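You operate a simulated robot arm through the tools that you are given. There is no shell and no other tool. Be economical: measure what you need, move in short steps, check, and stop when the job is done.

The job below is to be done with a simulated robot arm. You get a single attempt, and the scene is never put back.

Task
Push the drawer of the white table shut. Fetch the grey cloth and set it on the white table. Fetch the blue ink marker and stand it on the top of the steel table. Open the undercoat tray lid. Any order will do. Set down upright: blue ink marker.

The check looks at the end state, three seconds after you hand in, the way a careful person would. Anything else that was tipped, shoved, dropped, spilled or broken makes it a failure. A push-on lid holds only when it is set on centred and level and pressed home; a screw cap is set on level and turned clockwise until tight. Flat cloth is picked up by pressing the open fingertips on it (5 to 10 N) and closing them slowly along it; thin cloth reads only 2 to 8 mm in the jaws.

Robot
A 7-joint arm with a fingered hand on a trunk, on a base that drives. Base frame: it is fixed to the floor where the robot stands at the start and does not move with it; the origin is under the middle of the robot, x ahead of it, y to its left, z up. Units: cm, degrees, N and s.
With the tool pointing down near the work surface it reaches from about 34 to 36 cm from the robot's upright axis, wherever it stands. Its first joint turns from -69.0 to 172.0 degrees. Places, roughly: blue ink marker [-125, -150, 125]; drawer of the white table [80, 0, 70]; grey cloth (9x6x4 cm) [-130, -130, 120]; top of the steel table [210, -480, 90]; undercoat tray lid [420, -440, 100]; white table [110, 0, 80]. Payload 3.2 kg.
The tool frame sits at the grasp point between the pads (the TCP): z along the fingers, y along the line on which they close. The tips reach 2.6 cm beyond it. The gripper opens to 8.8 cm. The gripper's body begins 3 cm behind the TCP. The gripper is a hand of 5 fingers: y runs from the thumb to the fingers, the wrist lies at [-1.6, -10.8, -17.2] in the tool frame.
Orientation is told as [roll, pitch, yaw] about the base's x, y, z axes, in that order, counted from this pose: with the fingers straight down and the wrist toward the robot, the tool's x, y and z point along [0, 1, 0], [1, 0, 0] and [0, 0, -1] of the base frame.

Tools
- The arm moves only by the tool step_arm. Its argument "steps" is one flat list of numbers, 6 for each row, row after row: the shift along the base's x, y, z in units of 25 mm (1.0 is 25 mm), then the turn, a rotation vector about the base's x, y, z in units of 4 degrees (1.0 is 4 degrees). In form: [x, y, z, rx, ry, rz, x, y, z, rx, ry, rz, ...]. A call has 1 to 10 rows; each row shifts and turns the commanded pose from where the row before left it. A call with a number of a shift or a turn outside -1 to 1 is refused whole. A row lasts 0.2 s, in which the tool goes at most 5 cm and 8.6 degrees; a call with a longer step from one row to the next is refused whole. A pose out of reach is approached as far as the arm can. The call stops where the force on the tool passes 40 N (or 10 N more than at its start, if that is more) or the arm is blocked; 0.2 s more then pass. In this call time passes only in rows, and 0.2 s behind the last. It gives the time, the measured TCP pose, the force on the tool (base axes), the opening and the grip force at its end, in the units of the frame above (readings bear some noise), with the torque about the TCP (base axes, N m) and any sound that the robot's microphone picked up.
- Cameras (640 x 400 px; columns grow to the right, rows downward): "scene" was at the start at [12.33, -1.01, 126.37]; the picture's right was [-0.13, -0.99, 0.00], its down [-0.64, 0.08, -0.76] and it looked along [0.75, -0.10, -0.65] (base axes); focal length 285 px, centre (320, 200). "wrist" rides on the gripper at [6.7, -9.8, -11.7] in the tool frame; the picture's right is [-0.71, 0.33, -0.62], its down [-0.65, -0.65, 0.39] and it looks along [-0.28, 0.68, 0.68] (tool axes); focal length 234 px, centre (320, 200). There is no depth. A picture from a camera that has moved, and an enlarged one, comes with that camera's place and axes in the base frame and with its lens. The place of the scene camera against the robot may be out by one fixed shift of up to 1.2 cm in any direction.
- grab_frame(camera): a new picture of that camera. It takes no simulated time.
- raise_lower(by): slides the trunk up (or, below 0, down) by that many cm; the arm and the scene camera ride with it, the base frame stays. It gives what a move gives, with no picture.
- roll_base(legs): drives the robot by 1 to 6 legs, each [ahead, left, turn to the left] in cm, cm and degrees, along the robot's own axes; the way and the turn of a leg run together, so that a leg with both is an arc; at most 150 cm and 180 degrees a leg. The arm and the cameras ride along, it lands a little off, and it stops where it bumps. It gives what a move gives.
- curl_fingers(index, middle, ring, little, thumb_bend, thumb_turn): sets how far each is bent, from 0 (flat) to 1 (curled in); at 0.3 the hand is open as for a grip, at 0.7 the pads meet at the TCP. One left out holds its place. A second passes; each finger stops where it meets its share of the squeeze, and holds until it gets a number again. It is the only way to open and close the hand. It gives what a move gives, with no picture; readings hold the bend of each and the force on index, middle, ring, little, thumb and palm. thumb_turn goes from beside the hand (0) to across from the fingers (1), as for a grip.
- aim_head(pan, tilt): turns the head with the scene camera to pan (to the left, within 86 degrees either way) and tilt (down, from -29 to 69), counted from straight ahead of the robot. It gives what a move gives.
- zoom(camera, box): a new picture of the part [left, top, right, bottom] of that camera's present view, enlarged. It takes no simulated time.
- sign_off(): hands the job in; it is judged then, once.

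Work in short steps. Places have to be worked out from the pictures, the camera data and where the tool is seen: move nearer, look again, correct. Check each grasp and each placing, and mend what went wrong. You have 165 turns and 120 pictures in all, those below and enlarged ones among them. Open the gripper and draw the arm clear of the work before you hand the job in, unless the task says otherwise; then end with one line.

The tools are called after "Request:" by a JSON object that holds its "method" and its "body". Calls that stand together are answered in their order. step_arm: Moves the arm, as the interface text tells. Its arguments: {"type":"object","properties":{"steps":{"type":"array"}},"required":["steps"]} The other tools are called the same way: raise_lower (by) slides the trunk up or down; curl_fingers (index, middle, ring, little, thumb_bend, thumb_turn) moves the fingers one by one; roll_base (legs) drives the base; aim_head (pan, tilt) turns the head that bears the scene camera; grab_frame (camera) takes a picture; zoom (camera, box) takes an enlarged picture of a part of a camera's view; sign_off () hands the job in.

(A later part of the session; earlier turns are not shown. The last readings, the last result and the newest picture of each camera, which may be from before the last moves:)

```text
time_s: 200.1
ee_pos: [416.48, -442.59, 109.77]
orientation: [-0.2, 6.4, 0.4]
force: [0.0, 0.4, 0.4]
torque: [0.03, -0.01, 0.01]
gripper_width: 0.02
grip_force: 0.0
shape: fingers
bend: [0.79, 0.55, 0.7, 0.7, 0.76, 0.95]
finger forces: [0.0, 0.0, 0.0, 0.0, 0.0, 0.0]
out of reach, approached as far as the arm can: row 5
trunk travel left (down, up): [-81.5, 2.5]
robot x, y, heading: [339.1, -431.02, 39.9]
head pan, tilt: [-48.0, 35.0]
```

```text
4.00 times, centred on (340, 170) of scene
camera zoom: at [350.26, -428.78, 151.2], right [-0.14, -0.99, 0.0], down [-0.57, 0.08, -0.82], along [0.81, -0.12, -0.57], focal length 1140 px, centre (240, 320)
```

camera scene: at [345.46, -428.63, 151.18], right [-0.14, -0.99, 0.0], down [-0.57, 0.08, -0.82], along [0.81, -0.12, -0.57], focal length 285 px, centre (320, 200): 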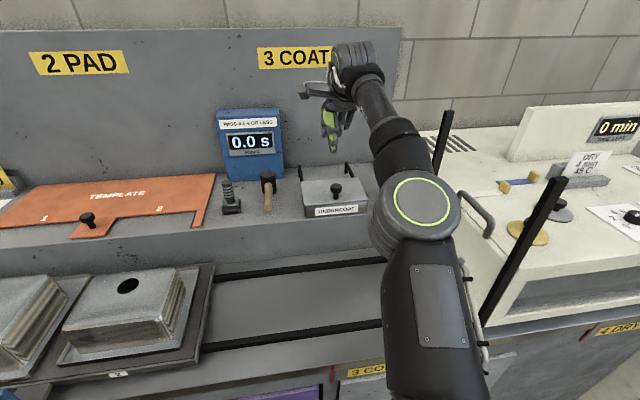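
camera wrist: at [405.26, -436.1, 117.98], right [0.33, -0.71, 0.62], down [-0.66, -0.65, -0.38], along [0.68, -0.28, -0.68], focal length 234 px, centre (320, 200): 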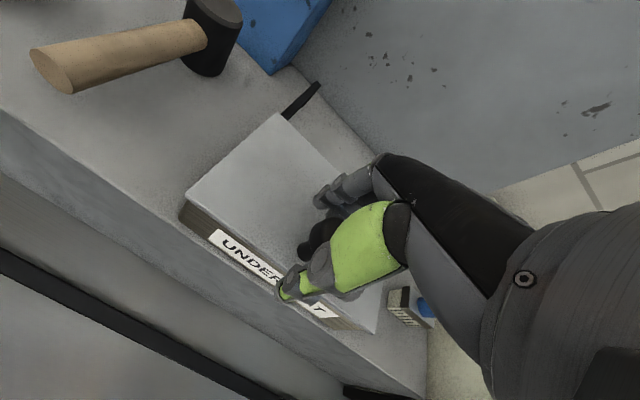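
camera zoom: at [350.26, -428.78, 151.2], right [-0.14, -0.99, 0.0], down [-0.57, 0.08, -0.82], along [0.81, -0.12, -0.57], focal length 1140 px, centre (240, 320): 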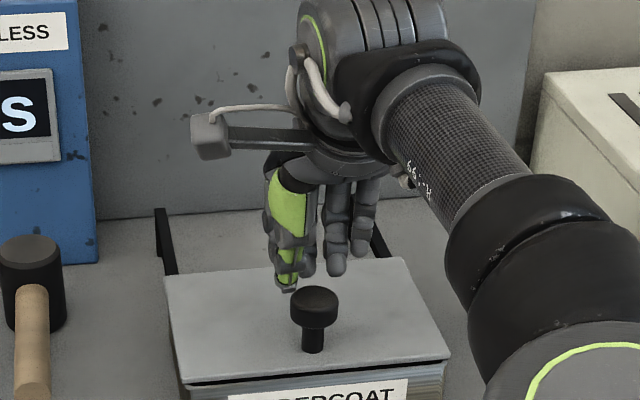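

The lid has stayed ajar by about 1 cm, so the hinge has friction. The image also shows my pinch point about 1.2 cm too far to +y, so I'll reopen, shift to y≈-444 and re-grip.

Request:
{"method": "step_arm", "body": {"steps": [0, 0, 0.5, 0, -0.8, 0, -0.4, -0.55, 0.4, 0, -0.8, 0]}}

Request:
{"method": "curl_fingers", "body": {"index": 0.42, "middle": 0.42, "ring": 0.42, "little": 0.42, "thumb_bend": 0.42}}

Request:
{"method": "zoom", "body": {"camera": "scene", "box": [290, 120, 390, 220]}}

```text
time_s: 200.7
ee_pos: [415.37, -444.02, 111.94]
orientation: [0.1, 0.5, 0.1]
force: [0.7, 0.0, 0.3]
torque: [0.02, -0.01, 0.02]
gripper_width: 0.0
grip_force: 0.0
shape: fingers
bend: [0.79, 0.55, 0.7, 0.7, 0.76, 0.95]
finger forces: [0.1, 0.1, 0.0, 0.0, 0.1, 0.0]
trunk travel left (down, up): [-81.5, 2.5]
robot x, y, heading: [339.04, -430.81, 39.7]
head pan, tilt: [-48.0, 35.0]
```

```text
time_s: 201.7
ee_pos: [415.42, -443.91, 111.78]
orientation: [-0.2, 0.7, 0.0]
force: [-0.5, 0.3, 0.2]
torque: [-0.02, 0.0, 0.0]
gripper_width: 6.26
grip_force: 0.1
shape: fingers
bend: [0.42, 0.42, 0.42, 0.42, 0.42, 0.97]
finger forces: [0.1, 0.0, 0.0, 0.0, 0.1, 0.1]
trunk travel left (down, up): [-81.5, 2.5]
robot x, y, heading: [339.55, -430.33, 39.7]
head pan, tilt: [-48.0, 35.0]
```

```text
4.00 times, centred on (340, 170) of scene
camera zoom: at [350.32, -428.86, 151.19], right [-0.14, -0.99, 0.0], down [-0.57, 0.08, -0.82], along [0.81, -0.12, -0.57], focal length 1140 px, centre (240, 320)
```

zoom: 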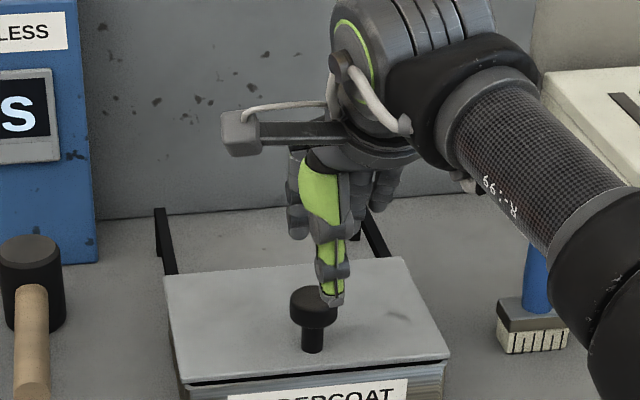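

The open thumb is at TCP y, so y≈-443.4 centres the stem between thumb and fingers. I'll lower to just above the lid and close.

Request:
{"method": "step_arm", "body": {"steps": [-0.1, 0.2, -0.4, 0, 0, 0, 0, 0, -0.4, 0, 0, 0, 0, 0, -0.4, 0, 0, 0, 0, 0, -0.4, 0, 0, 0, 0, 0, -0.4, 0, 0, 0, 0, 0, -0.3, 0, 0, 0, 0, 0, -0.2, 0, 0, 0]}}

Request:
{"method": "curl_fingers", "body": {"index": 0.9, "middle": 0.9, "ring": 0.42, "little": 0.42, "thumb_bend": 0.9}}

Request:
{"method": "zoom", "body": {"camera": "scene", "box": [290, 120, 390, 220]}}

```text
time_s: 203.2
ee_pos: [415.32, -443.41, 105.62]
orientation: [-0.1, 0.7, -0.1]
force: [0.2, 0.0, 1.2]
torque: [0.03, 0.03, -0.02]
gripper_width: 6.25
grip_force: 0.0
shape: fingers
bend: [0.42, 0.42, 0.42, 0.42, 0.42, 0.97]
finger forces: [0.1, 0.0, 0.0, 0.0, 0.0, 0.0]
trunk travel left (down, up): [-81.5, 2.5]
robot x, y, heading: [338.76, -430.85, 39.6]
head pan, tilt: [-48.0, 35.0]
```

```text
time_s: 204.2
ee_pos: [415.34, -443.48, 105.29]
orientation: [-0.2, 1.0, 0.0]
force: [-1.0, 1.3, -13.0]
torque: [-0.12, 0.11, 0.26]
gripper_width: 1.19
grip_force: 26.0
shape: fingers
bend: [0.8, 0.76, 0.42, 0.42, 0.63, 0.96]
finger forces: [16.4, 11.5, 0.1, 0.0, 24.7, 0.0]
trunk travel left (down, up): [-81.5, 2.5]
robot x, y, heading: [338.45, -430.46, 39.8]
head pan, tilt: [-48.0, 35.0]
```

```text
4.00 times, centred on (340, 170) of scene
camera zoom: at [350.68, -428.83, 151.14], right [-0.14, -0.99, 0.0], down [-0.57, 0.08, -0.82], along [0.81, -0.12, -0.58], focal length 1140 px, centre (240, 320)
```

zoom: 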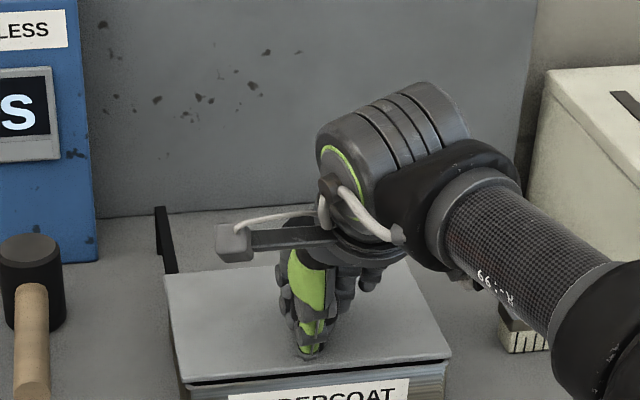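

Excellent: thumb and two fingers are now clamped on the stem under the head (width 1.2 cm, 25 N). I'll lift slowly along the arc.

Request:
{"method": "step_arm", "body": {"steps": [0.03, 0, 0.15, 0, 0.2, 0, 0.04, 0, 0.15, 0, 0.2, 0, 0.04, 0, 0.15, 0, 0.2, 0, 0.05, 0, 0.15, 0, 0.2, 0, 0.05, 0, 0.15, 0, 0.2, 0, 0.06, 0, 0.15, 0, 0.2, 0]}}

Request:
{"method": "zoom", "body": {"camera": "scene", "box": [290, 120, 390, 220]}}

```text
time_s: 205.0
ee_pos: [415.36, -443.43, 105.38]
orientation: [-0.8, 4.1, 0.1]
force: [1.0, 4.8, -28.2]
torque: [-0.15, 0.06, 0.25]
gripper_width: 1.26
grip_force: 27.6
shape: fingers
bend: [0.8, 0.76, 0.42, 0.42, 0.63, 0.96]
finger forces: [18.7, 12.5, 0.0, 0.0, 24.8, 0.1]
trunk travel left (down, up): [-81.5, 2.5]
robot x, y, heading: [338.89, -430.7, 39.7]
head pan, tilt: [-48.0, 35.0]
stopped in row 3: the force on the tool passed its limit at 42 N (the readings are from after the stop); the commanded pose is now the measured one
```

```text
4.00 times, centred on (340, 170) of scene
camera zoom: at [350.78, -428.73, 151.15], right [-0.14, -0.99, 0.0], down [-0.57, 0.08, -0.82], along [0.81, -0.12, -0.58], focal length 1140 px, centre (240, 320)
```

zoom: 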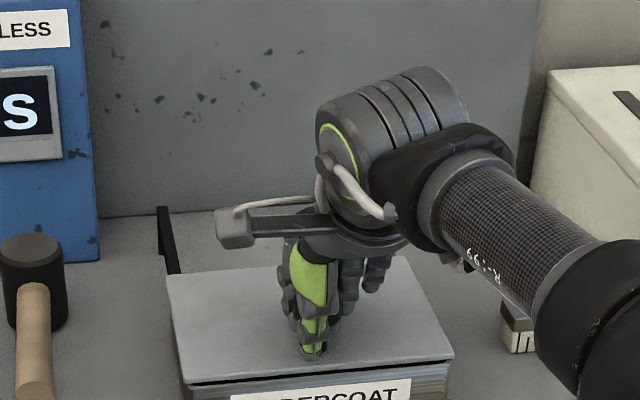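

The lid is stiff: 42 N tripped the limit with only slight movement. I'll pull straight up in smaller increments so the force builds gradually.

Request:
{"method": "step_arm", "body": {"steps": [0, 0, 0.1, 0, 0, 0, 0, 0, 0.1, 0, 0, 0, 0, 0, 0.1, 0, 0, 0]}}

Request:
{"method": "step_arm", "body": {"steps": [0, 0, 0.1, 0, 0, 0, 0, 0, 0.1, 0, 0, 0, 0, 0, 0.1, 0, 0, 0]}}

```text
time_s: 205.6
ee_pos: [414.98, -443.59, 105.4]
orientation: [-1.1, 4.9, 0.0]
force: [-0.4, 5.5, -28.2]
torque: [-0.16, -0.01, 0.29]
gripper_width: 1.21
grip_force: 28.7
shape: fingers
bend: [0.8, 0.76, 0.42, 0.42, 0.63, 0.95]
finger forces: [18.4, 13.0, 0.0, 0.0, 25.2, 0.0]
trunk travel left (down, up): [-81.5, 2.5]
robot x, y, heading: [338.44, -430.75, 39.9]
head pan, tilt: [-48.0, 35.0]
stopped in row 2: the force on the tool passed its limit at 41 N (the readings are from after the stop); the commanded pose is now the measured one
```

```text
time_s: 206.2
ee_pos: [414.88, -443.58, 105.35]
orientation: [-1.3, 5.4, 0.2]
force: [0.7, 6.1, -26.7]
torque: [-0.07, 0.05, 0.28]
gripper_width: 1.24
grip_force: 29.1
shape: fingers
bend: [0.8, 0.76, 0.42, 0.42, 0.63, 0.95]
finger forces: [18.7, 12.9, 0.1, 0.0, 25.2, 0.1]
trunk travel left (down, up): [-81.5, 2.5]
robot x, y, heading: [338.96, -430.87, 39.8]
head pan, tilt: [-48.0, 35.0]
stopped in row 2: the force on the tool passed its limit at 41 N (the readings are from after the stop); the commanded pose is now the measured one
```

It holds at 40 N without moving, so I need to see what's blocking. Looking from the wrist camera.

Request:
{"method": "grab_frame", "body": {"camera": "wrist"}}

Request:
{"method": "zoom", "body": {"camera": "scene", "box": [320, 155, 420, 235]}}

```text
24 pictures are left
camera wrist: at [406.11, -436.58, 117.84], right [0.39, -0.69, 0.61], down [-0.68, -0.66, -0.31], along [0.61, -0.29, -0.73], focal length 234 px, centre (320, 200)
```

wrist: 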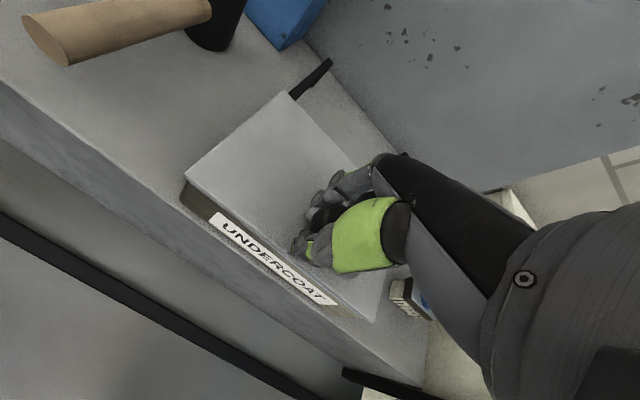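

```text
5.00 times, centred on (370, 195) of scene
camera zoom: at [350.76, -428.68, 151.15], right [-0.14, -0.99, 0.0], down [-0.57, 0.08, -0.82], along [0.81, -0.12, -0.58], focal length 1424 px, centre (70, 225)
```

zoom: 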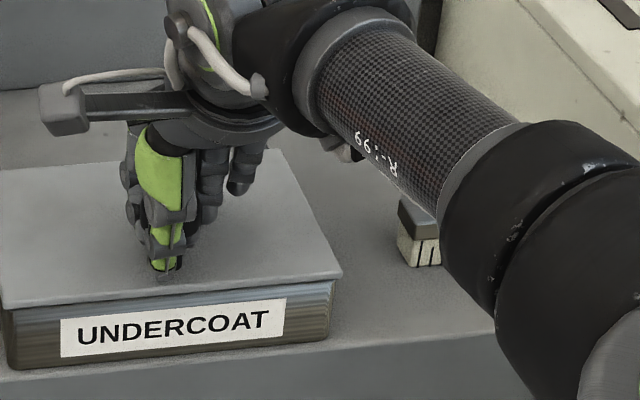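

Earlier, when I pulled, the TCP moved +1.5 cm in x with almost no z, so the lid may slide or swing differently than I assumed. I'll ease the upward pull and push gently along +x to test.

Request:
{"method": "step_arm", "body": {"steps": [0, 0, -0.12, 0, 0, 0, 0.1, 0, 0, 0, 0, 0, 0.1, 0, 0, 0, 0, 0]}}

Request:
{"method": "step_arm", "body": {"steps": [0.15, 0, 0, 0, 0, 0, 0.15, 0, 0, 0, 0, 0]}}

```text
time_s: 207.0
ee_pos: [415.62, -443.55, 105.44]
orientation: [-1.1, 4.9, 0.0]
force: [-0.8, 6.1, -23.3]
torque: [-0.08, 0.09, 0.24]
gripper_width: 1.24
grip_force: 27.8
shape: fingers
bend: [0.8, 0.76, 0.42, 0.42, 0.63, 0.95]
finger forces: [18.4, 12.8, 0.1, 0.0, 25.2, 0.1]
trunk travel left (down, up): [-81.5, 2.5]
robot x, y, heading: [338.69, -430.91, 40.1]
head pan, tilt: [-48.0, 35.0]
```

```text
time_s: 207.6
ee_pos: [416.47, -443.59, 105.37]
orientation: [-1.1, 4.9, -0.1]
force: [-1.2, 5.7, -22.7]
torque: [-0.09, 0.05, 0.28]
gripper_width: 1.2
grip_force: 28.0
shape: fingers
bend: [0.8, 0.76, 0.42, 0.42, 0.63, 0.95]
finger forces: [18.6, 12.9, 0.0, 0.0, 25.0, 0.0]
trunk travel left (down, up): [-81.5, 2.5]
robot x, y, heading: [338.82, -430.44, 39.8]
head pan, tilt: [-48.0, 35.0]
```

The lid moves freely along +x with only about 1 N, so it's a sliding lid. I'll reduce the upward pull and slide it back.

Request:
{"method": "step_arm", "body": {"steps": [0.15, 0, -0.1, 0, 0, 0, 0.2, 0, -0.05, 0, 0, 0, 0.25, 0, 0, 0, 0, 0, 0.25, 0, 0, 0, 0, 0, 0.25, 0, 0, 0, 0, 0]}}

Request:
{"method": "zoom", "body": {"camera": "scene", "box": [290, 120, 410, 220]}}

```text
time_s: 208.8
ee_pos: [417.59, -443.52, 105.39]
orientation: [-1.0, 4.5, 0.0]
force: [0.2, 2.9, -7.9]
torque: [-0.08, -0.04, 0.21]
gripper_width: 1.17
grip_force: 27.0
shape: fingers
bend: [0.8, 0.77, 0.42, 0.42, 0.63, 0.95]
finger forces: [16.2, 13.6, 0.0, 0.1, 24.3, 0.0]
out of reach, approached as far as the arm can: row 4, 5
trunk travel left (down, up): [-81.5, 2.5]
robot x, y, heading: [338.96, -430.81, 40.0]
head pan, tilt: [-48.0, 35.0]
```

```text
4.00 times, centred on (350, 170) of scene
camera zoom: at [350.57, -428.71, 151.17], right [-0.14, -0.99, 0.0], down [-0.57, 0.08, -0.82], along [0.81, -0.12, -0.57], focal length 1140 px, centre (200, 320)
```

zoom: 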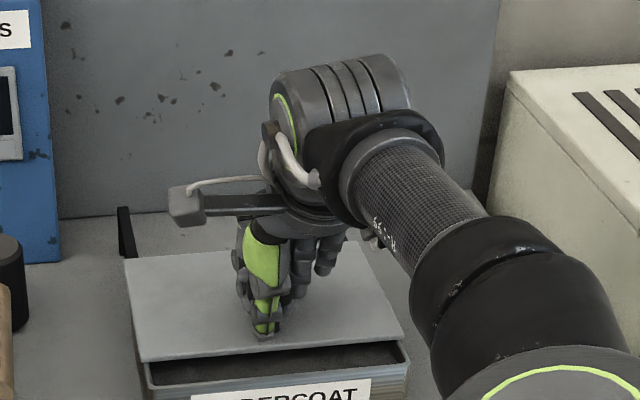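

The tray is opening at the front as the lid slides back. The arm is at its reach limit, so I'll move the base toward +x, carrying the hand along.

Request:
{"method": "roll_base", "body": {"legs": [[3.1, -2.6, 0]]}}

```text
time_s: 209.7
ee_pos: [421.8, -443.58, 105.22]
orientation: [-1.0, 4.7, 0.0]
force: [-0.8, 2.7, -3.3]
torque: [-0.06, -0.02, 0.21]
gripper_width: 1.11
grip_force: 26.9
shape: fingers
bend: [0.8, 0.77, 0.42, 0.42, 0.63, 0.95]
finger forces: [15.9, 13.2, 0.0, 0.0, 25.7, 0.1]
trunk travel left (down, up): [-81.5, 2.5]
robot x, y, heading: [342.98, -430.93, 39.6]
head pan, tilt: [-48.0, 35.0]
```

It slides smoothly with almost no resistance. I'll continue 4 cm more.

Request:
{"method": "roll_base", "body": {"legs": [[3.1, -2.6, 0]]}}

Request:
{"method": "zoom", "body": {"camera": "scene", "box": [270, 120, 410, 240]}}

```text
time_s: 210.6
ee_pos: [425.82, -443.58, 105.26]
orientation: [-1.0, 4.6, 0.0]
force: [-0.9, 7.7, -3.8]
torque: [-0.03, 0.02, 0.27]
gripper_width: 1.1
grip_force: 27.0
shape: fingers
bend: [0.8, 0.77, 0.42, 0.42, 0.63, 0.95]
finger forces: [16.6, 12.2, 0.1, 0.1, 25.6, 0.0]
trunk travel left (down, up): [-81.5, 2.5]
robot x, y, heading: [347.25, -430.73, 39.9]
head pan, tilt: [-48.0, 35.0]
```

```text
3.33 times, centred on (340, 180) of scene
camera zoom: at [358.72, -428.66, 151.15], right [-0.14, -0.99, 0.0], down [-0.57, 0.08, -0.82], along [0.81, -0.12, -0.58], focal length 950 px, centre (253, 267)
```

zoom: 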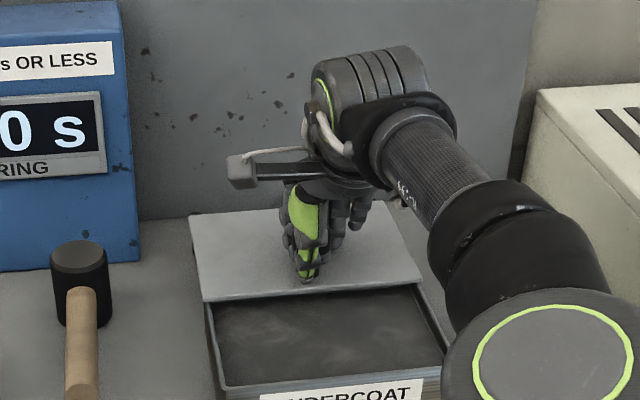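

The tray is mostly open (about 11 cm). I'll slide it a bit further toward its stop.

Request:
{"method": "roll_base", "body": {"legs": [[1.55, -1.3, 0]]}}

Request:
{"method": "roll_base", "body": {"legs": [[1.2, -1.0, 0]]}}

Request:
{"method": "zoom", "body": {"camera": "scene", "box": [270, 120, 410, 240]}}

```text
time_s: 211.3
ee_pos: [427.62, -443.43, 105.31]
orientation: [-1.0, 4.7, 0.1]
force: [-15.7, 6.4, -15.9]
torque: [-0.05, 0.21, 0.28]
gripper_width: 1.15
grip_force: 29.1
shape: fingers
bend: [0.8, 0.76, 0.42, 0.42, 0.61, 0.94]
finger forces: [15.8, 11.6, 0.1, 0.0, 30.9, 0.0]
trunk travel left (down, up): [-81.5, 2.5]
robot x, y, heading: [348.98, -430.51, 39.6]
head pan, tilt: [-48.0, 35.0]
```

```text
time_s: 212.2
ee_pos: [427.41, -443.51, 105.16]
orientation: [-1.0, 5.3, 0.3]
force: [-6.0, -0.6, 2.2]
torque: [-0.08, -0.06, 0.2]
gripper_width: 1.07
grip_force: 28.5
shape: fingers
bend: [0.81, 0.77, 0.42, 0.42, 0.62, 0.94]
finger forces: [14.4, 15.1, 0.1, 0.0, 27.7, 0.0]
trunk travel left (down, up): [-81.5, 2.5]
robot x, y, heading: [349.01, -430.89, 40.0]
head pan, tilt: [-48.0, 35.0]
stopped in leg 1: the robot was blocked; the commanded pose is now the measured one
```

```text
3.33 times, centred on (340, 180) of scene
camera zoom: at [360.42, -428.85, 151.22], right [-0.14, -0.99, 0.0], down [-0.57, 0.08, -0.82], along [0.81, -0.12, -0.57], focal length 950 px, centre (253, 267)
```

zoom: 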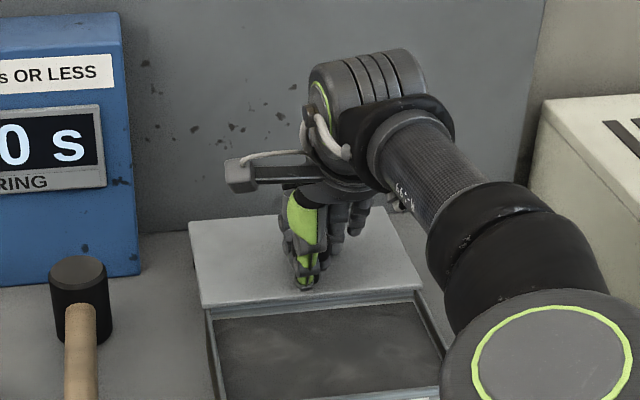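

The lid hit its end stop (−16 N in x) after 12.4 cm of travel, so it's fully open. I'll release and rise clear.

Request:
{"method": "curl_fingers", "body": {"index": 0.42, "middle": 0.42, "thumb_bend": 0.42}}

Request:
{"method": "step_arm", "body": {"steps": [0, 0, 0.3, 0, 0, 0, 0, 0, 0.4, 0, 0, 0, -0.1, 0, 0.6, 0, 0, 0, -0.1, 0, 0.8, 0, -0.5, 0, -0.2, 0, 0.8, 0, -0.5, 0, -0.3, 0, 0.8, 0, -0.2, 0]}}

Request:
{"method": "zoom", "body": {"camera": "scene", "box": [250, 80, 430, 240]}}

```text
time_s: 213.2
ee_pos: [427.3, -443.38, 105.37]
orientation: [-1.1, 5.0, 0.2]
force: [-2.1, 0.2, 13.9]
torque: [-0.12, -0.31, -0.02]
gripper_width: 6.23
grip_force: 6.9
shape: fingers
bend: [0.42, 0.46, 0.42, 0.42, 0.42, 0.97]
finger forces: [0.0, 13.7, 0.0, 0.1, 0.0, 0.1]
trunk travel left (down, up): [-81.5, 2.5]
robot x, y, heading: [349.44, -431.07, 39.7]
head pan, tilt: [-48.0, 35.0]
```

```text
time_s: 214.6
ee_pos: [425.85, -443.47, 114.18]
orientation: [-1.1, 0.5, 0.3]
force: [0.0, 0.2, 0.4]
torque: [-0.02, 0.0, 0.02]
gripper_width: 6.24
grip_force: 0.1
shape: fingers
bend: [0.42, 0.42, 0.42, 0.42, 0.42, 0.97]
finger forces: [0.0, 0.0, 0.0, 0.0, 0.1, 0.0]
trunk travel left (down, up): [-81.5, 2.5]
robot x, y, heading: [348.9, -430.89, 39.6]
head pan, tilt: [-48.0, 35.0]
```

```text
2.50 times, centred on (340, 160) of scene
camera zoom: at [360.61, -428.86, 151.19], right [-0.14, -0.99, 0.0], down [-0.57, 0.08, -0.82], along [0.81, -0.12, -0.57], focal length 712 px, centre (270, 300)
```

zoom: 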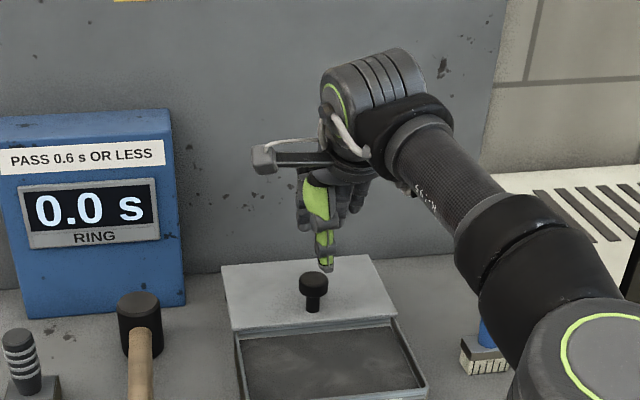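

The lid is slid fully back and the tray is open. I'll raise the arm, reverse away from the counter, and tuck the arm in.

Request:
{"method": "step_arm", "body": {"steps": [-0.5, 0, 0.7, 0, 0, 0, -0.5, 0, 0.7, 0, 0, 0, -0.5, 0, 0.7, 0, 0, 0, -0.5, 0, 0.5, 0, 0, 0]}}

Request:
{"method": "roll_base", "body": {"legs": [[-33, 28, 0]]}}

Request:
{"method": "step_arm", "body": {"steps": [-0.9, 0.77, 0, 0, 0, 1, -0.9, 0.77, 0, 0, 0, 1, -0.9, 0.77, 0, 0, 0, 1, -0.9, 0.77, 0, 0, 0, 1, -0.9, 0.77, 0, 0, 0, 1, -0.9, 0.77, 0, 0, 0, 1, -0.9, 0.77, 0, 0, 0, 1, -0.9, 0.77, 0, 0, 0, 1, -0.9, 0.77, 0, 0, 0, 1, -0.9, 0.77, 0, 0, 0, 0.9]}}

Request:
{"method": "step_arm", "body": {"steps": [-0.9, 0.77, 0, 0, 0, 0, -0.9, 0.77, 0, 0, 0, 0, -0.9, 0.77, 0, 0, 0, 0, -0.9, 0.77, 0, 0, 0, 0, -0.9, 0.77, 0, 0, 0, 0, -0.9, 0.77, 0, 0, 0, 0]}}

```text
time_s: 215.6
ee_pos: [420.7, -443.69, 120.74]
orientation: [-1.2, 0.5, 0.2]
force: [-0.1, -0.1, -0.6]
torque: [-0.01, -0.02, 0.02]
gripper_width: 6.26
grip_force: 0.0
shape: fingers
bend: [0.42, 0.42, 0.42, 0.42, 0.42, 0.97]
finger forces: [0.1, 0.0, 0.0, 0.0, 0.0, 0.0]
trunk travel left (down, up): [-81.5, 2.5]
robot x, y, heading: [349.14, -430.8, 39.9]
head pan, tilt: [-48.0, 35.0]
```

```text
time_s: 218.2
ee_pos: [377.47, -443.18, 120.81]
orientation: [-1.1, 0.7, 0.5]
force: [-0.2, -0.2, -0.2]
torque: [0.02, 0.01, -0.02]
gripper_width: 6.24
grip_force: 0.1
shape: fingers
bend: [0.42, 0.42, 0.42, 0.42, 0.42, 0.97]
finger forces: [0.0, 0.0, 0.0, 0.0, 0.0, 0.0]
trunk travel left (down, up): [-81.5, 2.5]
robot x, y, heading: [305.67, -430.34, 40.0]
head pan, tilt: [-48.0, 35.0]
```

```text
time_s: 220.4
ee_pos: [354.85, -423.93, 120.91]
orientation: [-1.2, 0.5, 40.1]
force: [-0.3, 0.2, -0.4]
torque: [-0.02, -0.02, -0.03]
gripper_width: 6.23
grip_force: 0.1
shape: fingers
bend: [0.42, 0.42, 0.42, 0.42, 0.42, 0.97]
finger forces: [0.0, 0.0, 0.0, 0.1, 0.0, 0.0]
trunk travel left (down, up): [-81.5, 2.5]
robot x, y, heading: [305.85, -430.08, 40.1]
head pan, tilt: [-48.0, 35.0]
```

```text
time_s: 221.8
ee_pos: [341.2, -412.36, 120.73]
orientation: [-1.2, 0.5, 40.2]
force: [-0.9, 0.2, -0.9]
torque: [0.0, 0.03, 0.01]
gripper_width: 6.26
grip_force: 0.0
shape: fingers
bend: [0.42, 0.42, 0.42, 0.42, 0.42, 0.97]
finger forces: [0.1, 0.1, 0.0, 0.0, 0.1, 0.1]
trunk travel left (down, up): [-81.5, 2.5]
robot x, y, heading: [305.82, -430.62, 40.0]
head pan, tilt: [-48.0, 35.0]
```

The arm is tucked. Now back for the cloth: I'll turn to face -x, go north along the aisle, through the gap, and back to the trolley.

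Request:
{"method": "roll_base", "body": {"legs": [[0, 0, 140], [0, -140, 0], [0, -57, 0]]}}

Request:
{"method": "aim_head", "body": {"pan": 0, "tilt": 25}}

```text
time_s: 237.4
ee_pos: [276.55, -222.14, 120.85]
orientation: [-1.1, 0.6, 177.5]
force: [0.3, -0.8, -0.5]
torque: [0.0, -0.02, 0.01]
gripper_width: 6.24
grip_force: 0.0
shape: fingers
bend: [0.42, 0.42, 0.42, 0.42, 0.42, 0.97]
finger forces: [0.0, 0.0, 0.0, 0.0, 0.0, 0.0]
trunk travel left (down, up): [-81.5, 2.5]
robot x, y, heading: [314.95, -232.7, 177.2]
head pan, tilt: [-48.0, 35.0]
```

```text
time_s: 238.5
ee_pos: [276.6, -222.07, 120.67]
orientation: [-1.1, 0.5, 177.5]
force: [0.0, 0.0, 0.5]
torque: [0.03, -0.01, 0.04]
gripper_width: 6.23
grip_force: 0.1
shape: fingers
bend: [0.42, 0.42, 0.42, 0.42, 0.42, 0.97]
finger forces: [0.1, 0.0, 0.0, 0.1, 0.1, 0.0]
trunk travel left (down, up): [-81.5, 2.5]
robot x, y, heading: [314.72, -232.8, 177.5]
head pan, tilt: [0.0, 25.0]
```

Straightening and driving west through the gap in two stages.

Request:
{"method": "roll_base", "body": {"legs": [[0, 0, 2.6], [130, 0, 0]]}}

```text
time_s: 245.4
ee_pos: [146.65, -221.32, 120.62]
orientation: [-1.0, 0.4, 178.8]
force: [0.5, 0.2, -0.3]
torque: [0.01, 0.01, 0.01]
gripper_width: 6.24
grip_force: 0.0
shape: fingers
bend: [0.42, 0.42, 0.42, 0.42, 0.42, 0.97]
finger forces: [0.0, 0.0, 0.1, 0.0, 0.0, 0.0]
trunk travel left (down, up): [-81.5, 2.5]
robot x, y, heading: [184.77, -231.06, 178.7]
head pan, tilt: [0.0, 25.0]
```

On track. I'll continue west, then diagonally to the trolley's approach line at y≈-137.

Request:
{"method": "roll_base", "body": {"legs": [[145, 3, 0], [38, -95, 0], [0, 0, 1.3]]}}

Request:
{"method": "raise_lower", "body": {"by": 2.5}}

Request:
{"method": "grab_frame", "body": {"camera": "scene"}}

```text
time_s: 249.6
ee_pos: [75.12, -221.72, 122.08]
orientation: [-2.2, -2.1, 179.2]
force: [-0.6, 0.2, -0.1]
torque: [-0.02, 0.0, -0.02]
gripper_width: 6.25
grip_force: 0.0
shape: fingers
bend: [0.42, 0.42, 0.42, 0.42, 0.42, 0.97]
finger forces: [0.1, 0.1, 0.1, 0.0, 0.0, 0.0]
trunk travel left (down, up): [-81.5, 2.5]
robot x, y, heading: [109.96, -231.12, 177.8]
head pan, tilt: [0.0, 25.0]
stopped in leg 1: the robot was blocked; the commanded pose is now the measured one
```

```text
time_s: 250.3
ee_pos: [75.15, -221.85, 124.2]
orientation: [-2.4, -1.6, 179.2]
force: [-0.3, -0.7, -0.8]
torque: [0.0, 0.0, 0.03]
gripper_width: 6.29
grip_force: 0.0
shape: fingers
bend: [0.42, 0.42, 0.42, 0.42, 0.42, 0.97]
finger forces: [0.1, 0.0, 0.0, 0.0, 0.0, 0.1]
trunk travel left (down, up): [-84.0, 0.0]
robot x, y, heading: [110.25, -230.82, 178.0]
head pan, tilt: [0.0, 25.0]
```

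```text
18 pictures are left
camera scene: at [98.45, -231.6, 155.6], right [0.04, 1.0, 0.01], down [0.4, -0.01, -0.92], along [-0.92, 0.04, -0.4], focal length 285 px, centre (320, 200)
```

scene: 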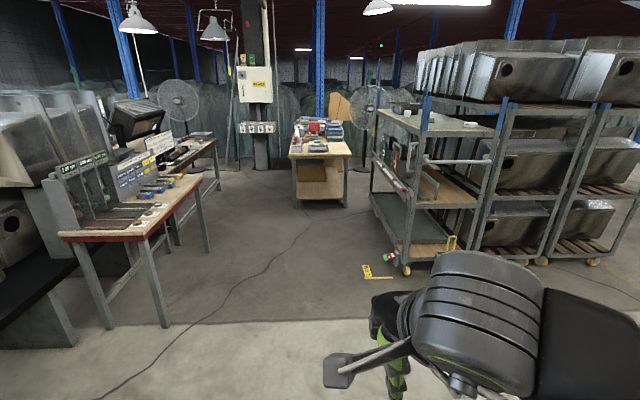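

Something blocked the robot at x≈110, probably on its right (arm) side. I'll look right.

Request:
{"method": "aim_head", "body": {"pan": -75, "tilt": 40}}

Request:
{"method": "grab_frame", "body": {"camera": "scene"}}

```text
time_s: 251.7
ee_pos: [75.11, -222.04, 124.35]
orientation: [-2.4, -1.6, 179.1]
force: [-0.9, 0.3, -0.8]
torque: [-0.01, -0.01, 0.04]
gripper_width: 6.29
grip_force: 0.0
shape: fingers
bend: [0.42, 0.42, 0.42, 0.42, 0.42, 0.97]
finger forces: [0.0, 0.0, 0.1, 0.1, 0.0, 0.0]
trunk travel left (down, up): [-84.0, 0.0]
robot x, y, heading: [109.86, -231.16, 177.6]
head pan, tilt: [-75.0, 40.0]
```

```text
17 pictures are left
camera scene: at [105.71, -223.68, 153.15], right [0.97, 0.22, -0.02], down [0.12, -0.62, -0.78], along [-0.19, 0.75, -0.63], focal length 285 px, centre (320, 200)
```

scene: 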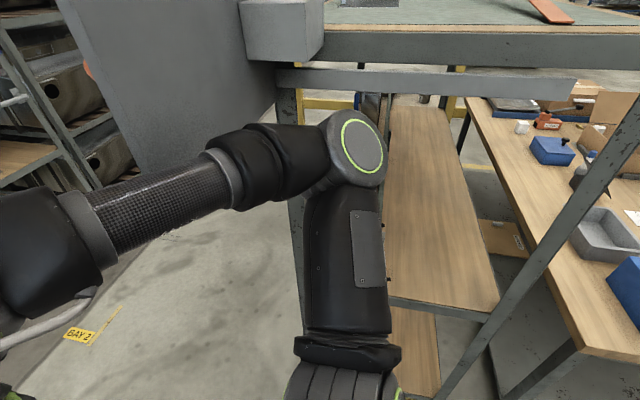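

The elbow is against the shelving's end frame. I'll back off 3 cm, slide left 14 cm to clear it, then continue.

Request:
{"method": "roll_base", "body": {"legs": [[-3, 0, 0], [0, 14, 2]]}}

Request:
{"method": "grab_frame", "body": {"camera": "scene"}}

```text
time_s: 253.5
ee_pos: [74.36, -235.78, 123.32]
orientation: [-1.5, -0.1, -179.2]
force: [0.7, 0.4, 0.1]
torque: [0.0, -0.02, 0.0]
gripper_width: 6.28
grip_force: 0.1
shape: fingers
bend: [0.42, 0.42, 0.42, 0.42, 0.42, 0.97]
finger forces: [0.0, 0.0, 0.0, 0.0, 0.0, 0.0]
trunk travel left (down, up): [-84.0, 0.0]
robot x, y, heading: [112.71, -244.82, 179.6]
head pan, tilt: [-75.0, 40.0]
```

```text
16 pictures are left
camera scene: at [104.44, -236.36, 152.93], right [0.97, 0.25, 0.0], down [0.16, -0.62, -0.77], along [-0.2, 0.74, -0.64], focal length 285 px, centre (320, 200)
```

scene: 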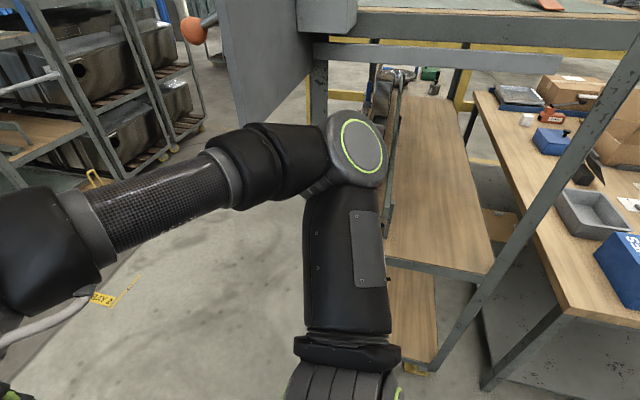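

There's clearance now. I'll continue west 75 cm, then diagonally to the approach line.

Request:
{"method": "roll_base", "body": {"legs": [[80, 3, 0], [32, -108, 0]]}}

Request:
{"method": "aim_head", "body": {"pan": 0, "tilt": 25}}

```text
time_s: 254.8
ee_pos: [68.43, -236.02, 123.79]
orientation: [-1.1, -0.5, -179.8]
force: [-0.6, 0.1, -0.2]
torque: [0.03, 0.03, 0.01]
gripper_width: 6.27
grip_force: 0.0
shape: fingers
bend: [0.42, 0.42, 0.42, 0.42, 0.42, 0.97]
finger forces: [0.1, 0.0, 0.1, 0.0, 0.0, 0.0]
trunk travel left (down, up): [-84.0, 0.0]
robot x, y, heading: [105.47, -244.68, 179.3]
head pan, tilt: [-75.0, 40.0]
stopped in leg 1: the robot was blocked; the commanded pose is now the measured one
```

```text
time_s: 256.3
ee_pos: [68.43, -236.09, 123.76]
orientation: [-1.3, -0.7, -179.7]
force: [0.5, -0.2, -0.1]
torque: [0.02, -0.02, 0.01]
gripper_width: 6.28
grip_force: 0.0
shape: fingers
bend: [0.42, 0.42, 0.42, 0.42, 0.42, 0.97]
finger forces: [0.1, 0.0, 0.0, 0.1, 0.1, 0.0]
trunk travel left (down, up): [-84.0, 0.0]
robot x, y, heading: [105.56, -245.25, 179.6]
head pan, tilt: [0.0, 25.0]
```

Still catching, likely on the board sticking out of the shelf. I'll back off and move well left (30 cm), then go on.

Request:
{"method": "roll_base", "body": {"legs": [[-3, 0, 0], [0, 32, 0], [75, 0, 0]]}}

Request:
{"method": "grab_frame", "body": {"camera": "scene"}}

```text
time_s: 262.6
ee_pos: [-5.32, -267.95, 123.29]
orientation: [-1.2, 0.0, -179.3]
force: [0.8, 0.5, 0.3]
torque: [-0.01, -0.01, -0.01]
gripper_width: 6.28
grip_force: 0.1
shape: fingers
bend: [0.42, 0.42, 0.42, 0.42, 0.42, 0.97]
finger forces: [0.0, 0.0, 0.0, 0.0, 0.1, 0.0]
trunk travel left (down, up): [-84.0, 0.0]
robot x, y, heading: [33.3, -276.81, 180.0]
head pan, tilt: [0.0, 25.0]
```

```text
15 pictures are left
camera scene: at [17.79, -276.85, 155.27], right [0.0, 1.0, 0.0], down [0.42, 0.0, -0.91], along [-0.91, 0.0, -0.42], focal length 285 px, centre (320, 200)
```

scene: 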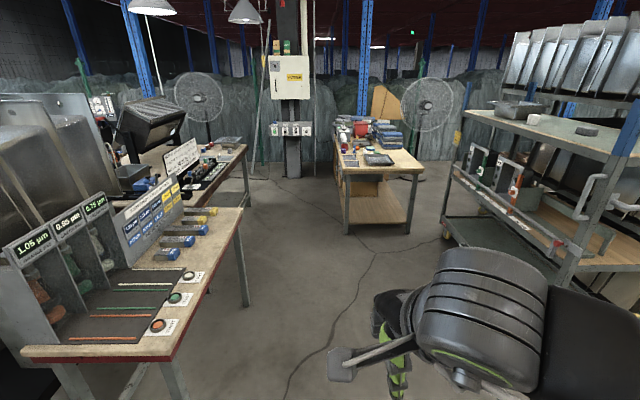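

The way is clear. The cloth's 9 cm side lies along x and its 6 cm side along y, so it should be gripped along y. I'll approach the trolley from its south side, facing +y.

Request:
{"method": "roll_base", "body": {"legs": [[120, -18, 0], [54, 0, 0], [0, 0, -90]]}}

Request:
{"method": "aim_head", "body": {"pan": 0, "tilt": 30}}

Request:
{"method": "grab_frame", "body": {"camera": "scene"}}

```text
time_s: 275.3
ee_pos: [-135.9, -223.84, 123.31]
orientation: [-1.2, 0.0, 93.6]
force: [0.6, -0.3, -0.7]
torque: [0.01, -0.01, -0.02]
gripper_width: 6.28
grip_force: 0.1
shape: fingers
bend: [0.42, 0.42, 0.42, 0.42, 0.42, 0.97]
finger forces: [0.0, 0.0, 0.0, 0.0, 0.1, 0.1]
trunk travel left (down, up): [-84.0, 0.0]
robot x, y, heading: [-142.98, -262.85, 92.9]
head pan, tilt: [0.0, 25.0]
```

```text
time_s: 276.0
ee_pos: [-135.97, -223.76, 123.29]
orientation: [-1.2, 0.1, 93.5]
force: [-0.2, -0.1, -0.1]
torque: [0.01, 0.03, -0.01]
gripper_width: 6.27
grip_force: 0.1
shape: fingers
bend: [0.42, 0.42, 0.42, 0.42, 0.42, 0.97]
finger forces: [0.1, 0.1, 0.0, 0.0, 0.1, 0.0]
trunk travel left (down, up): [-84.0, 0.0]
robot x, y, heading: [-142.99, -262.63, 92.7]
head pan, tilt: [0.0, 30.0]
```

```text
14 pictures are left
camera scene: at [-144.69, -248.48, 154.47], right [1.0, 0.05, 0.0], down [0.02, -0.5, -0.87], along [-0.04, 0.87, -0.5], focal length 285 px, centre (320, 200)
```

scene: 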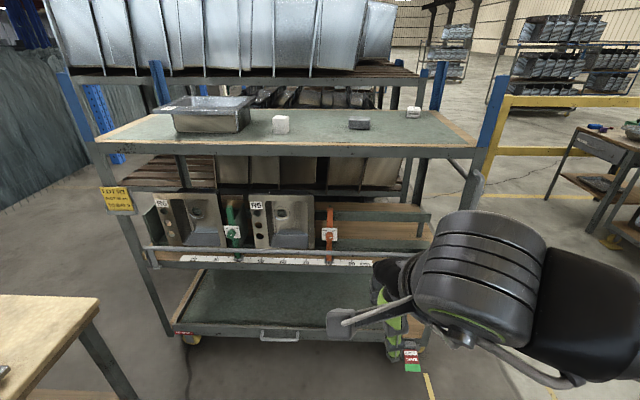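

The cloth is visible from here at about (-133.5,-135). I'll raise the arm, straighten, and drive closer.

Request:
{"method": "step_arm", "body": {"steps": [0, 0, 0.8, 0, 0, -0.3, 0, 0, 0.8, 0, 0, 0, 0, 0, 0.8, 0.15, 0, 0, 0, 0, 0.8, 0.15, 0, 0, 0, 0, 0.8, 0, 0, 0, 0, 0, 0.8, 0, 0, 0]}}

Request:
{"method": "roll_base", "body": {"legs": [[0, 0, -2.8], [55, 0, 0]]}}

Request:
{"method": "grab_frame", "body": {"camera": "wrist"}}

```text
time_s: 277.4
ee_pos: [-136.13, -223.92, 135.22]
orientation: [-1.3, -1.2, 92.5]
force: [1.0, 0.4, 0.4]
torque: [0.04, -0.02, -0.02]
gripper_width: 6.29
grip_force: 0.1
shape: fingers
bend: [0.42, 0.42, 0.42, 0.42, 0.42, 0.97]
finger forces: [0.1, 0.0, 0.1, 0.0, 0.0, 0.0]
trunk travel left (down, up): [-84.0, 0.0]
robot x, y, heading: [-143.01, -262.93, 92.5]
head pan, tilt: [0.0, 30.0]
```

```text
time_s: 281.0
ee_pos: [-133.81, -168.31, 135.24]
orientation: [-1.3, -1.2, 89.4]
force: [0.6, -0.2, -0.1]
torque: [0.03, 0.0, 0.02]
gripper_width: 6.29
grip_force: 0.1
shape: fingers
bend: [0.42, 0.42, 0.42, 0.42, 0.42, 0.97]
finger forces: [0.1, 0.1, 0.0, 0.1, 0.1, 0.1]
trunk travel left (down, up): [-84.0, 0.0]
robot x, y, heading: [-142.53, -207.24, 89.7]
head pan, tilt: [0.0, 30.0]
```

```text
13 pictures are left
camera wrist: at [-141.02, -178.17, 146.68], right [0.7, 0.31, 0.65], down [0.65, -0.65, -0.39], along [0.3, 0.69, -0.66], focal length 234 px, centre (320, 200)
```

wrist: 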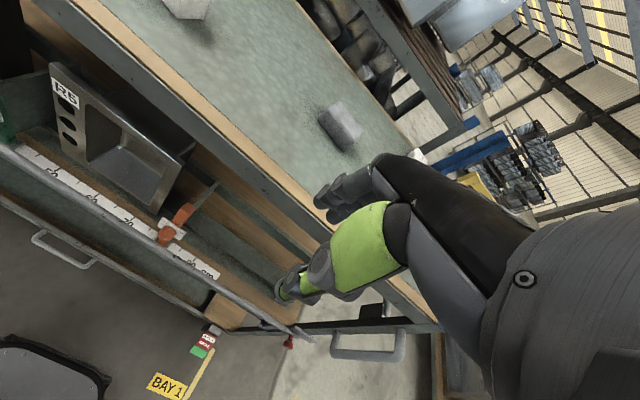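

Cloth centre is at about (-133.5,-136.5). I'll open the hand, move the base 14 cm closer, and extend the arm over it.

Request:
{"method": "curl_fingers", "body": {"index": 0.3, "middle": 0.3, "ring": 0.3, "little": 0.3, "thumb_bend": 0.3}}

Request:
{"method": "roll_base", "body": {"legs": [[13.5, 0, 0]]}}

Request:
{"method": "step_arm", "body": {"steps": [0, 0.7, 0, 0, 0, 0, 0, 0.7, 0, 0, 0, 0, 0, 0.7, 0, 0, 0, 0, 0, 0.7, 0, 0, 0, 0, 0, 0.7, 0, 0, 0, 0, 0, 0.7, 0, 0, 0, 0, 0, 0.7, -0.1, 0, 0, 0, 0, 0.7, -0.1, 0, 0, 0, 0, 0.6, -0.1, 0, 0, 0, 0, 0.5, -0.1, 0, 0, 0]}}

Request:
{"method": "grab_frame", "body": {"camera": "wrist"}}

```text
time_s: 282.0
ee_pos: [-133.94, -168.3, 135.34]
orientation: [-1.2, -1.2, 89.3]
force: [0.5, -0.3, 0.4]
torque: [0.01, 0.01, -0.01]
gripper_width: 8.73
grip_force: 0.1
shape: fingers
bend: [0.3, 0.3, 0.3, 0.3, 0.3, 0.97]
finger forces: [0.0, 0.0, 0.0, 0.0, 0.0, 0.0]
trunk travel left (down, up): [-84.0, 0.0]
robot x, y, heading: [-143.21, -206.67, 89.9]
head pan, tilt: [0.0, 30.0]
```

```text
time_s: 283.3
ee_pos: [-133.79, -155.03, 135.24]
orientation: [-1.2, -1.3, 89.4]
force: [-0.1, 0.0, 0.4]
torque: [0.02, 0.01, -0.01]
gripper_width: 8.74
grip_force: 0.2
shape: fingers
bend: [0.3, 0.3, 0.3, 0.3, 0.3, 0.97]
finger forces: [0.1, 0.0, 0.0, 0.1, 0.1, 0.0]
trunk travel left (down, up): [-84.0, 0.0]
robot x, y, heading: [-142.55, -193.45, 89.7]
head pan, tilt: [0.0, 30.0]
```

```text
time_s: 285.5
ee_pos: [-133.92, -138.24, 134.18]
orientation: [-1.2, -1.2, 89.4]
force: [-0.1, 0.6, 0.2]
torque: [-0.03, -0.05, 0.02]
gripper_width: 8.77
grip_force: 0.1
shape: fingers
bend: [0.3, 0.3, 0.3, 0.3, 0.3, 0.97]
finger forces: [0.1, 0.0, 0.0, 0.0, 0.1, 0.0]
trunk travel left (down, up): [-84.0, 0.0]
robot x, y, heading: [-143.03, -193.16, 89.6]
head pan, tilt: [0.0, 30.0]
```

```text
12 pictures are left
camera wrist: at [-141.0, -148.01, 145.53], right [0.7, 0.31, 0.65], down [0.65, -0.65, -0.39], along [0.3, 0.69, -0.66], focal length 234 px, centre (320, 200)
```

wrist: 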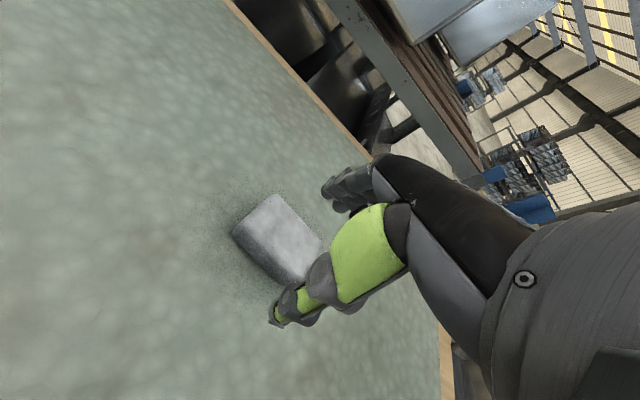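

The cloth's centre is at (-134,-135.6), about 8×5.3 cm. I'll move 2.6 cm further in y and lower to z≈126.5.

Request:
{"method": "step_arm", "body": {"steps": [0, 0.52, 0, 0, 0, 0, 0, 0.52, 0, 0, 0, 0, 0, 0, -0.5, 0, 0, 0, 0, 0, -0.5, 0, 0, 0, 0, 0, -0.5, 0, 0, 0, 0, 0, -0.5, 0, 0, 0, 0, 0, -0.5, 0, 0, 0, 0, 0, -0.4, 0, 0, 0]}}

Request:
{"method": "grab_frame", "body": {"camera": "wrist"}}

```text
time_s: 287.3
ee_pos: [-133.93, -135.58, 126.94]
orientation: [-1.2, -1.1, 89.4]
force: [0.0, -0.6, -0.3]
torque: [0.01, 0.0, -0.02]
gripper_width: 8.83
grip_force: 0.2
shape: fingers
bend: [0.3, 0.3, 0.3, 0.3, 0.3, 0.97]
finger forces: [0.2, 0.0, 0.0, 0.0, 0.0, 0.0]
trunk travel left (down, up): [-84.0, 0.0]
robot x, y, heading: [-142.86, -193.41, 89.7]
head pan, tilt: [0.0, 30.0]
```

```text
11 pictures are left
camera wrist: at [-141.03, -145.49, 138.4], right [0.7, 0.31, 0.65], down [0.65, -0.65, -0.39], along [0.3, 0.69, -0.66], focal length 234 px, centre (320, 200)
```

wrist: 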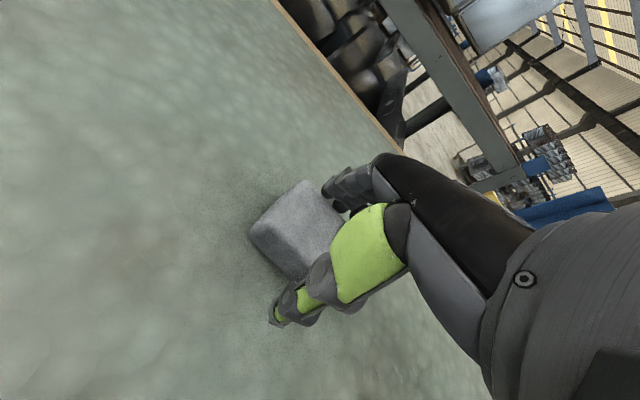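

The fingers straddle the cloth, so I'll close on it.

Request:
{"method": "curl_fingers", "body": {"index": 0.7, "middle": 0.7, "ring": 0.7, "little": 0.7, "thumb_bend": 0.7}}

Request:
{"method": "step_arm", "body": {"steps": [0, 0, 0.3, 0, 0, 0, 0, 0, 0.3, 0, 0, 0, 0, 0, 0.4, 0, 0, 0, 0, 0, 0.4, 0, 0, 0]}}

Request:
{"method": "grab_frame", "body": {"camera": "wrist"}}

```text
time_s: 288.3
ee_pos: [-133.85, -135.74, 127.2]
orientation: [-1.1, -1.3, 89.4]
force: [2.4, 3.8, 9.3]
torque: [-0.14, 0.1, 0.01]
gripper_width: 6.05
grip_force: 27.5
shape: fingers
bend: [0.53, 0.57, 0.59, 0.7, 0.46, 0.93]
finger forces: [11.6, 9.2, 7.6, 0.0, 26.7, 0.0]
trunk travel left (down, up): [-84.0, 0.0]
robot x, y, heading: [-142.98, -193.23, 89.8]
head pan, tilt: [0.0, 30.0]
```

```text
time_s: 289.3
ee_pos: [-133.97, -135.72, 130.58]
orientation: [-1.3, -1.2, 89.5]
force: [-0.2, 0.3, -0.4]
torque: [0.03, -0.01, -0.01]
gripper_width: 6.02
grip_force: 24.7
shape: fingers
bend: [0.54, 0.58, 0.6, 0.7, 0.46, 0.93]
finger forces: [10.0, 8.6, 7.1, 0.0, 24.5, 0.0]
trunk travel left (down, up): [-84.0, 0.0]
robot x, y, heading: [-142.8, -193.71, 89.9]
head pan, tilt: [0.0, 30.0]
```

```text
10 pictures are left
camera wrist: at [-141.07, -145.62, 141.99], right [0.7, 0.31, 0.65], down [0.65, -0.65, -0.39], along [0.3, 0.69, -0.66], focal length 234 px, centre (320, 200)
```

wrist: 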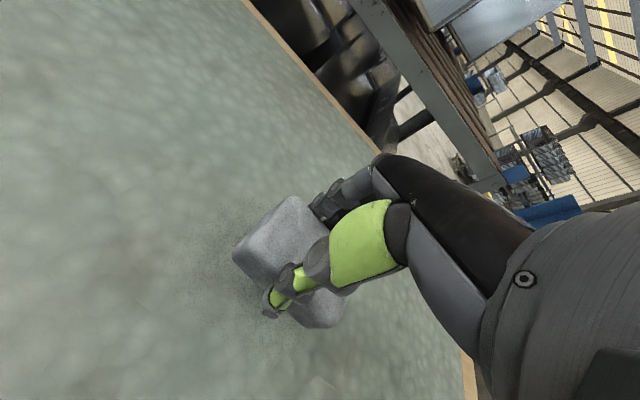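

The cloth is held firmly (25 N, lifted). I'll reverse out, tuck the arm, turn to face +x, and drive toward the white table.

Request:
{"method": "step_arm", "body": {"steps": [0, 0, 0.4, 0, 0, 0, 0, -0.4, 0.2, 0, 0, 0]}}

Request:
{"method": "roll_base", "body": {"legs": [[-60, 0, 0]]}}

Request:
{"method": "step_arm", "body": {"steps": [0, -0.8, 0, 0, 0, 0, 0, -0.8, 0, 0, 0, 0, 0, -0.8, 0, 0, 0, 0, 0, -0.8, 0, 0, 0, 0, 0, -0.8, 0, 0, 0, 0, 0, -0.8, 0, 0, 0, 0, 0, -0.8, 0, 0, 0, 0]}}

Request:
{"method": "roll_base", "body": {"legs": [[0, 0, -90], [140, 0, 0]]}}

```text
time_s: 289.9
ee_pos: [-133.85, -136.72, 132.17]
orientation: [-1.2, -1.4, 89.5]
force: [-0.6, 0.2, 0.4]
torque: [0.0, 0.03, 0.01]
gripper_width: 6.02
grip_force: 25.2
shape: fingers
bend: [0.54, 0.58, 0.6, 0.7, 0.46, 0.93]
finger forces: [10.0, 8.5, 7.1, 0.0, 24.7, 0.1]
trunk travel left (down, up): [-84.0, 0.0]
robot x, y, heading: [-142.91, -193.65, 89.7]
head pan, tilt: [0.0, 30.0]
```

```text
time_s: 293.3
ee_pos: [-134.34, -197.41, 132.07]
orientation: [-1.3, -1.2, 89.8]
force: [-0.3, 0.1, -0.4]
torque: [-0.01, -0.02, 0.01]
gripper_width: 5.98
grip_force: 24.5
shape: fingers
bend: [0.54, 0.58, 0.6, 0.7, 0.46, 0.93]
finger forces: [10.0, 8.6, 7.1, 0.1, 24.6, 0.1]
trunk travel left (down, up): [-84.0, 0.0]
robot x, y, heading: [-142.67, -254.34, 90.1]
head pan, tilt: [0.0, 30.0]
```

```text
time_s: 294.9
ee_pos: [-134.31, -211.46, 132.17]
orientation: [-1.2, -1.2, 89.8]
force: [0.3, 0.0, -0.5]
torque: [-0.02, 0.0, 0.0]
gripper_width: 6.03
grip_force: 25.0
shape: fingers
bend: [0.54, 0.58, 0.6, 0.7, 0.46, 0.93]
finger forces: [10.0, 8.7, 7.1, 0.1, 24.5, 0.2]
trunk travel left (down, up): [-84.0, 0.0]
robot x, y, heading: [-142.71, -254.22, 90.0]
head pan, tilt: [0.0, 30.0]
```

```text
time_s: 305.6
ee_pos: [39.68, -261.6, 132.09]
orientation: [-1.2, -1.2, -0.8]
force: [0.0, -0.1, -0.1]
torque: [-0.02, 0.0, 0.03]
gripper_width: 5.97
grip_force: 24.4
shape: fingers
bend: [0.54, 0.58, 0.6, 0.7, 0.46, 0.93]
finger forces: [9.9, 8.4, 7.0, 0.0, 24.0, 0.1]
trunk travel left (down, up): [-84.0, 0.0]
robot x, y, heading: [-3.02, -252.59, -0.4]
head pan, tilt: [0.0, 30.0]
```

On course with the cloth held. I'll slide north to the white table's line.

Request:
{"method": "roll_base", "body": {"legs": [[0, 130, 0.4], [0, 127, 0]]}}

Request:
{"method": "aim_head", "body": {"pan": 0, "tilt": 30}}

Request:
{"method": "grab_frame", "body": {"camera": "scene"}}

```text
time_s: 318.1
ee_pos: [38.16, -5.91, 132.01]
orientation: [-1.2, -1.2, 0.7]
force: [0.4, -0.2, -0.4]
torque: [-0.01, 0.01, -0.01]
gripper_width: 6.0
grip_force: 25.0
shape: fingers
bend: [0.54, 0.58, 0.6, 0.7, 0.46, 0.93]
finger forces: [9.7, 8.4, 7.0, 0.0, 23.9, 0.0]
trunk travel left (down, up): [-84.0, 0.0]
robot x, y, heading: [-4.89, 1.44, 1.0]
head pan, tilt: [0.0, 30.0]
```

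```text
time_s: 318.7
ee_pos: [38.28, -6.05, 132.03]
orientation: [-1.1, -1.2, 0.7]
force: [-0.5, -0.2, -0.5]
torque: [0.02, 0.01, 0.0]
gripper_width: 6.01
grip_force: 24.3
shape: fingers
bend: [0.54, 0.58, 0.6, 0.7, 0.46, 0.93]
finger forces: [9.8, 8.4, 7.0, 0.1, 24.0, 0.0]
trunk travel left (down, up): [-84.0, 0.0]
robot x, y, heading: [-4.7, 1.84, 1.0]
head pan, tilt: [0.0, 30.0]
```

```text
9 pictures are left
camera scene: at [8.32, 2.15, 154.47], right [0.02, -1.0, 0.0], down [-0.5, -0.01, -0.87], along [0.87, 0.02, -0.5], focal length 285 px, centre (320, 200)
```

scene: 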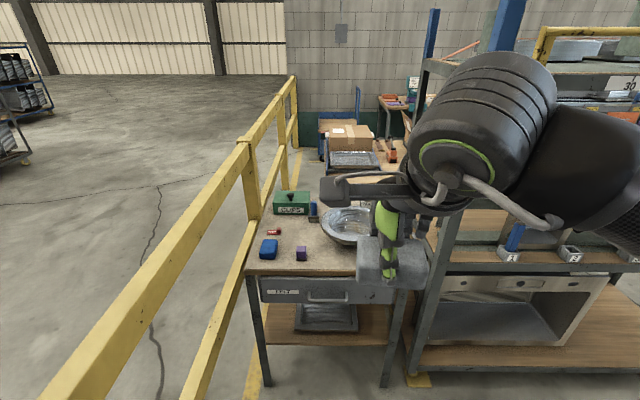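

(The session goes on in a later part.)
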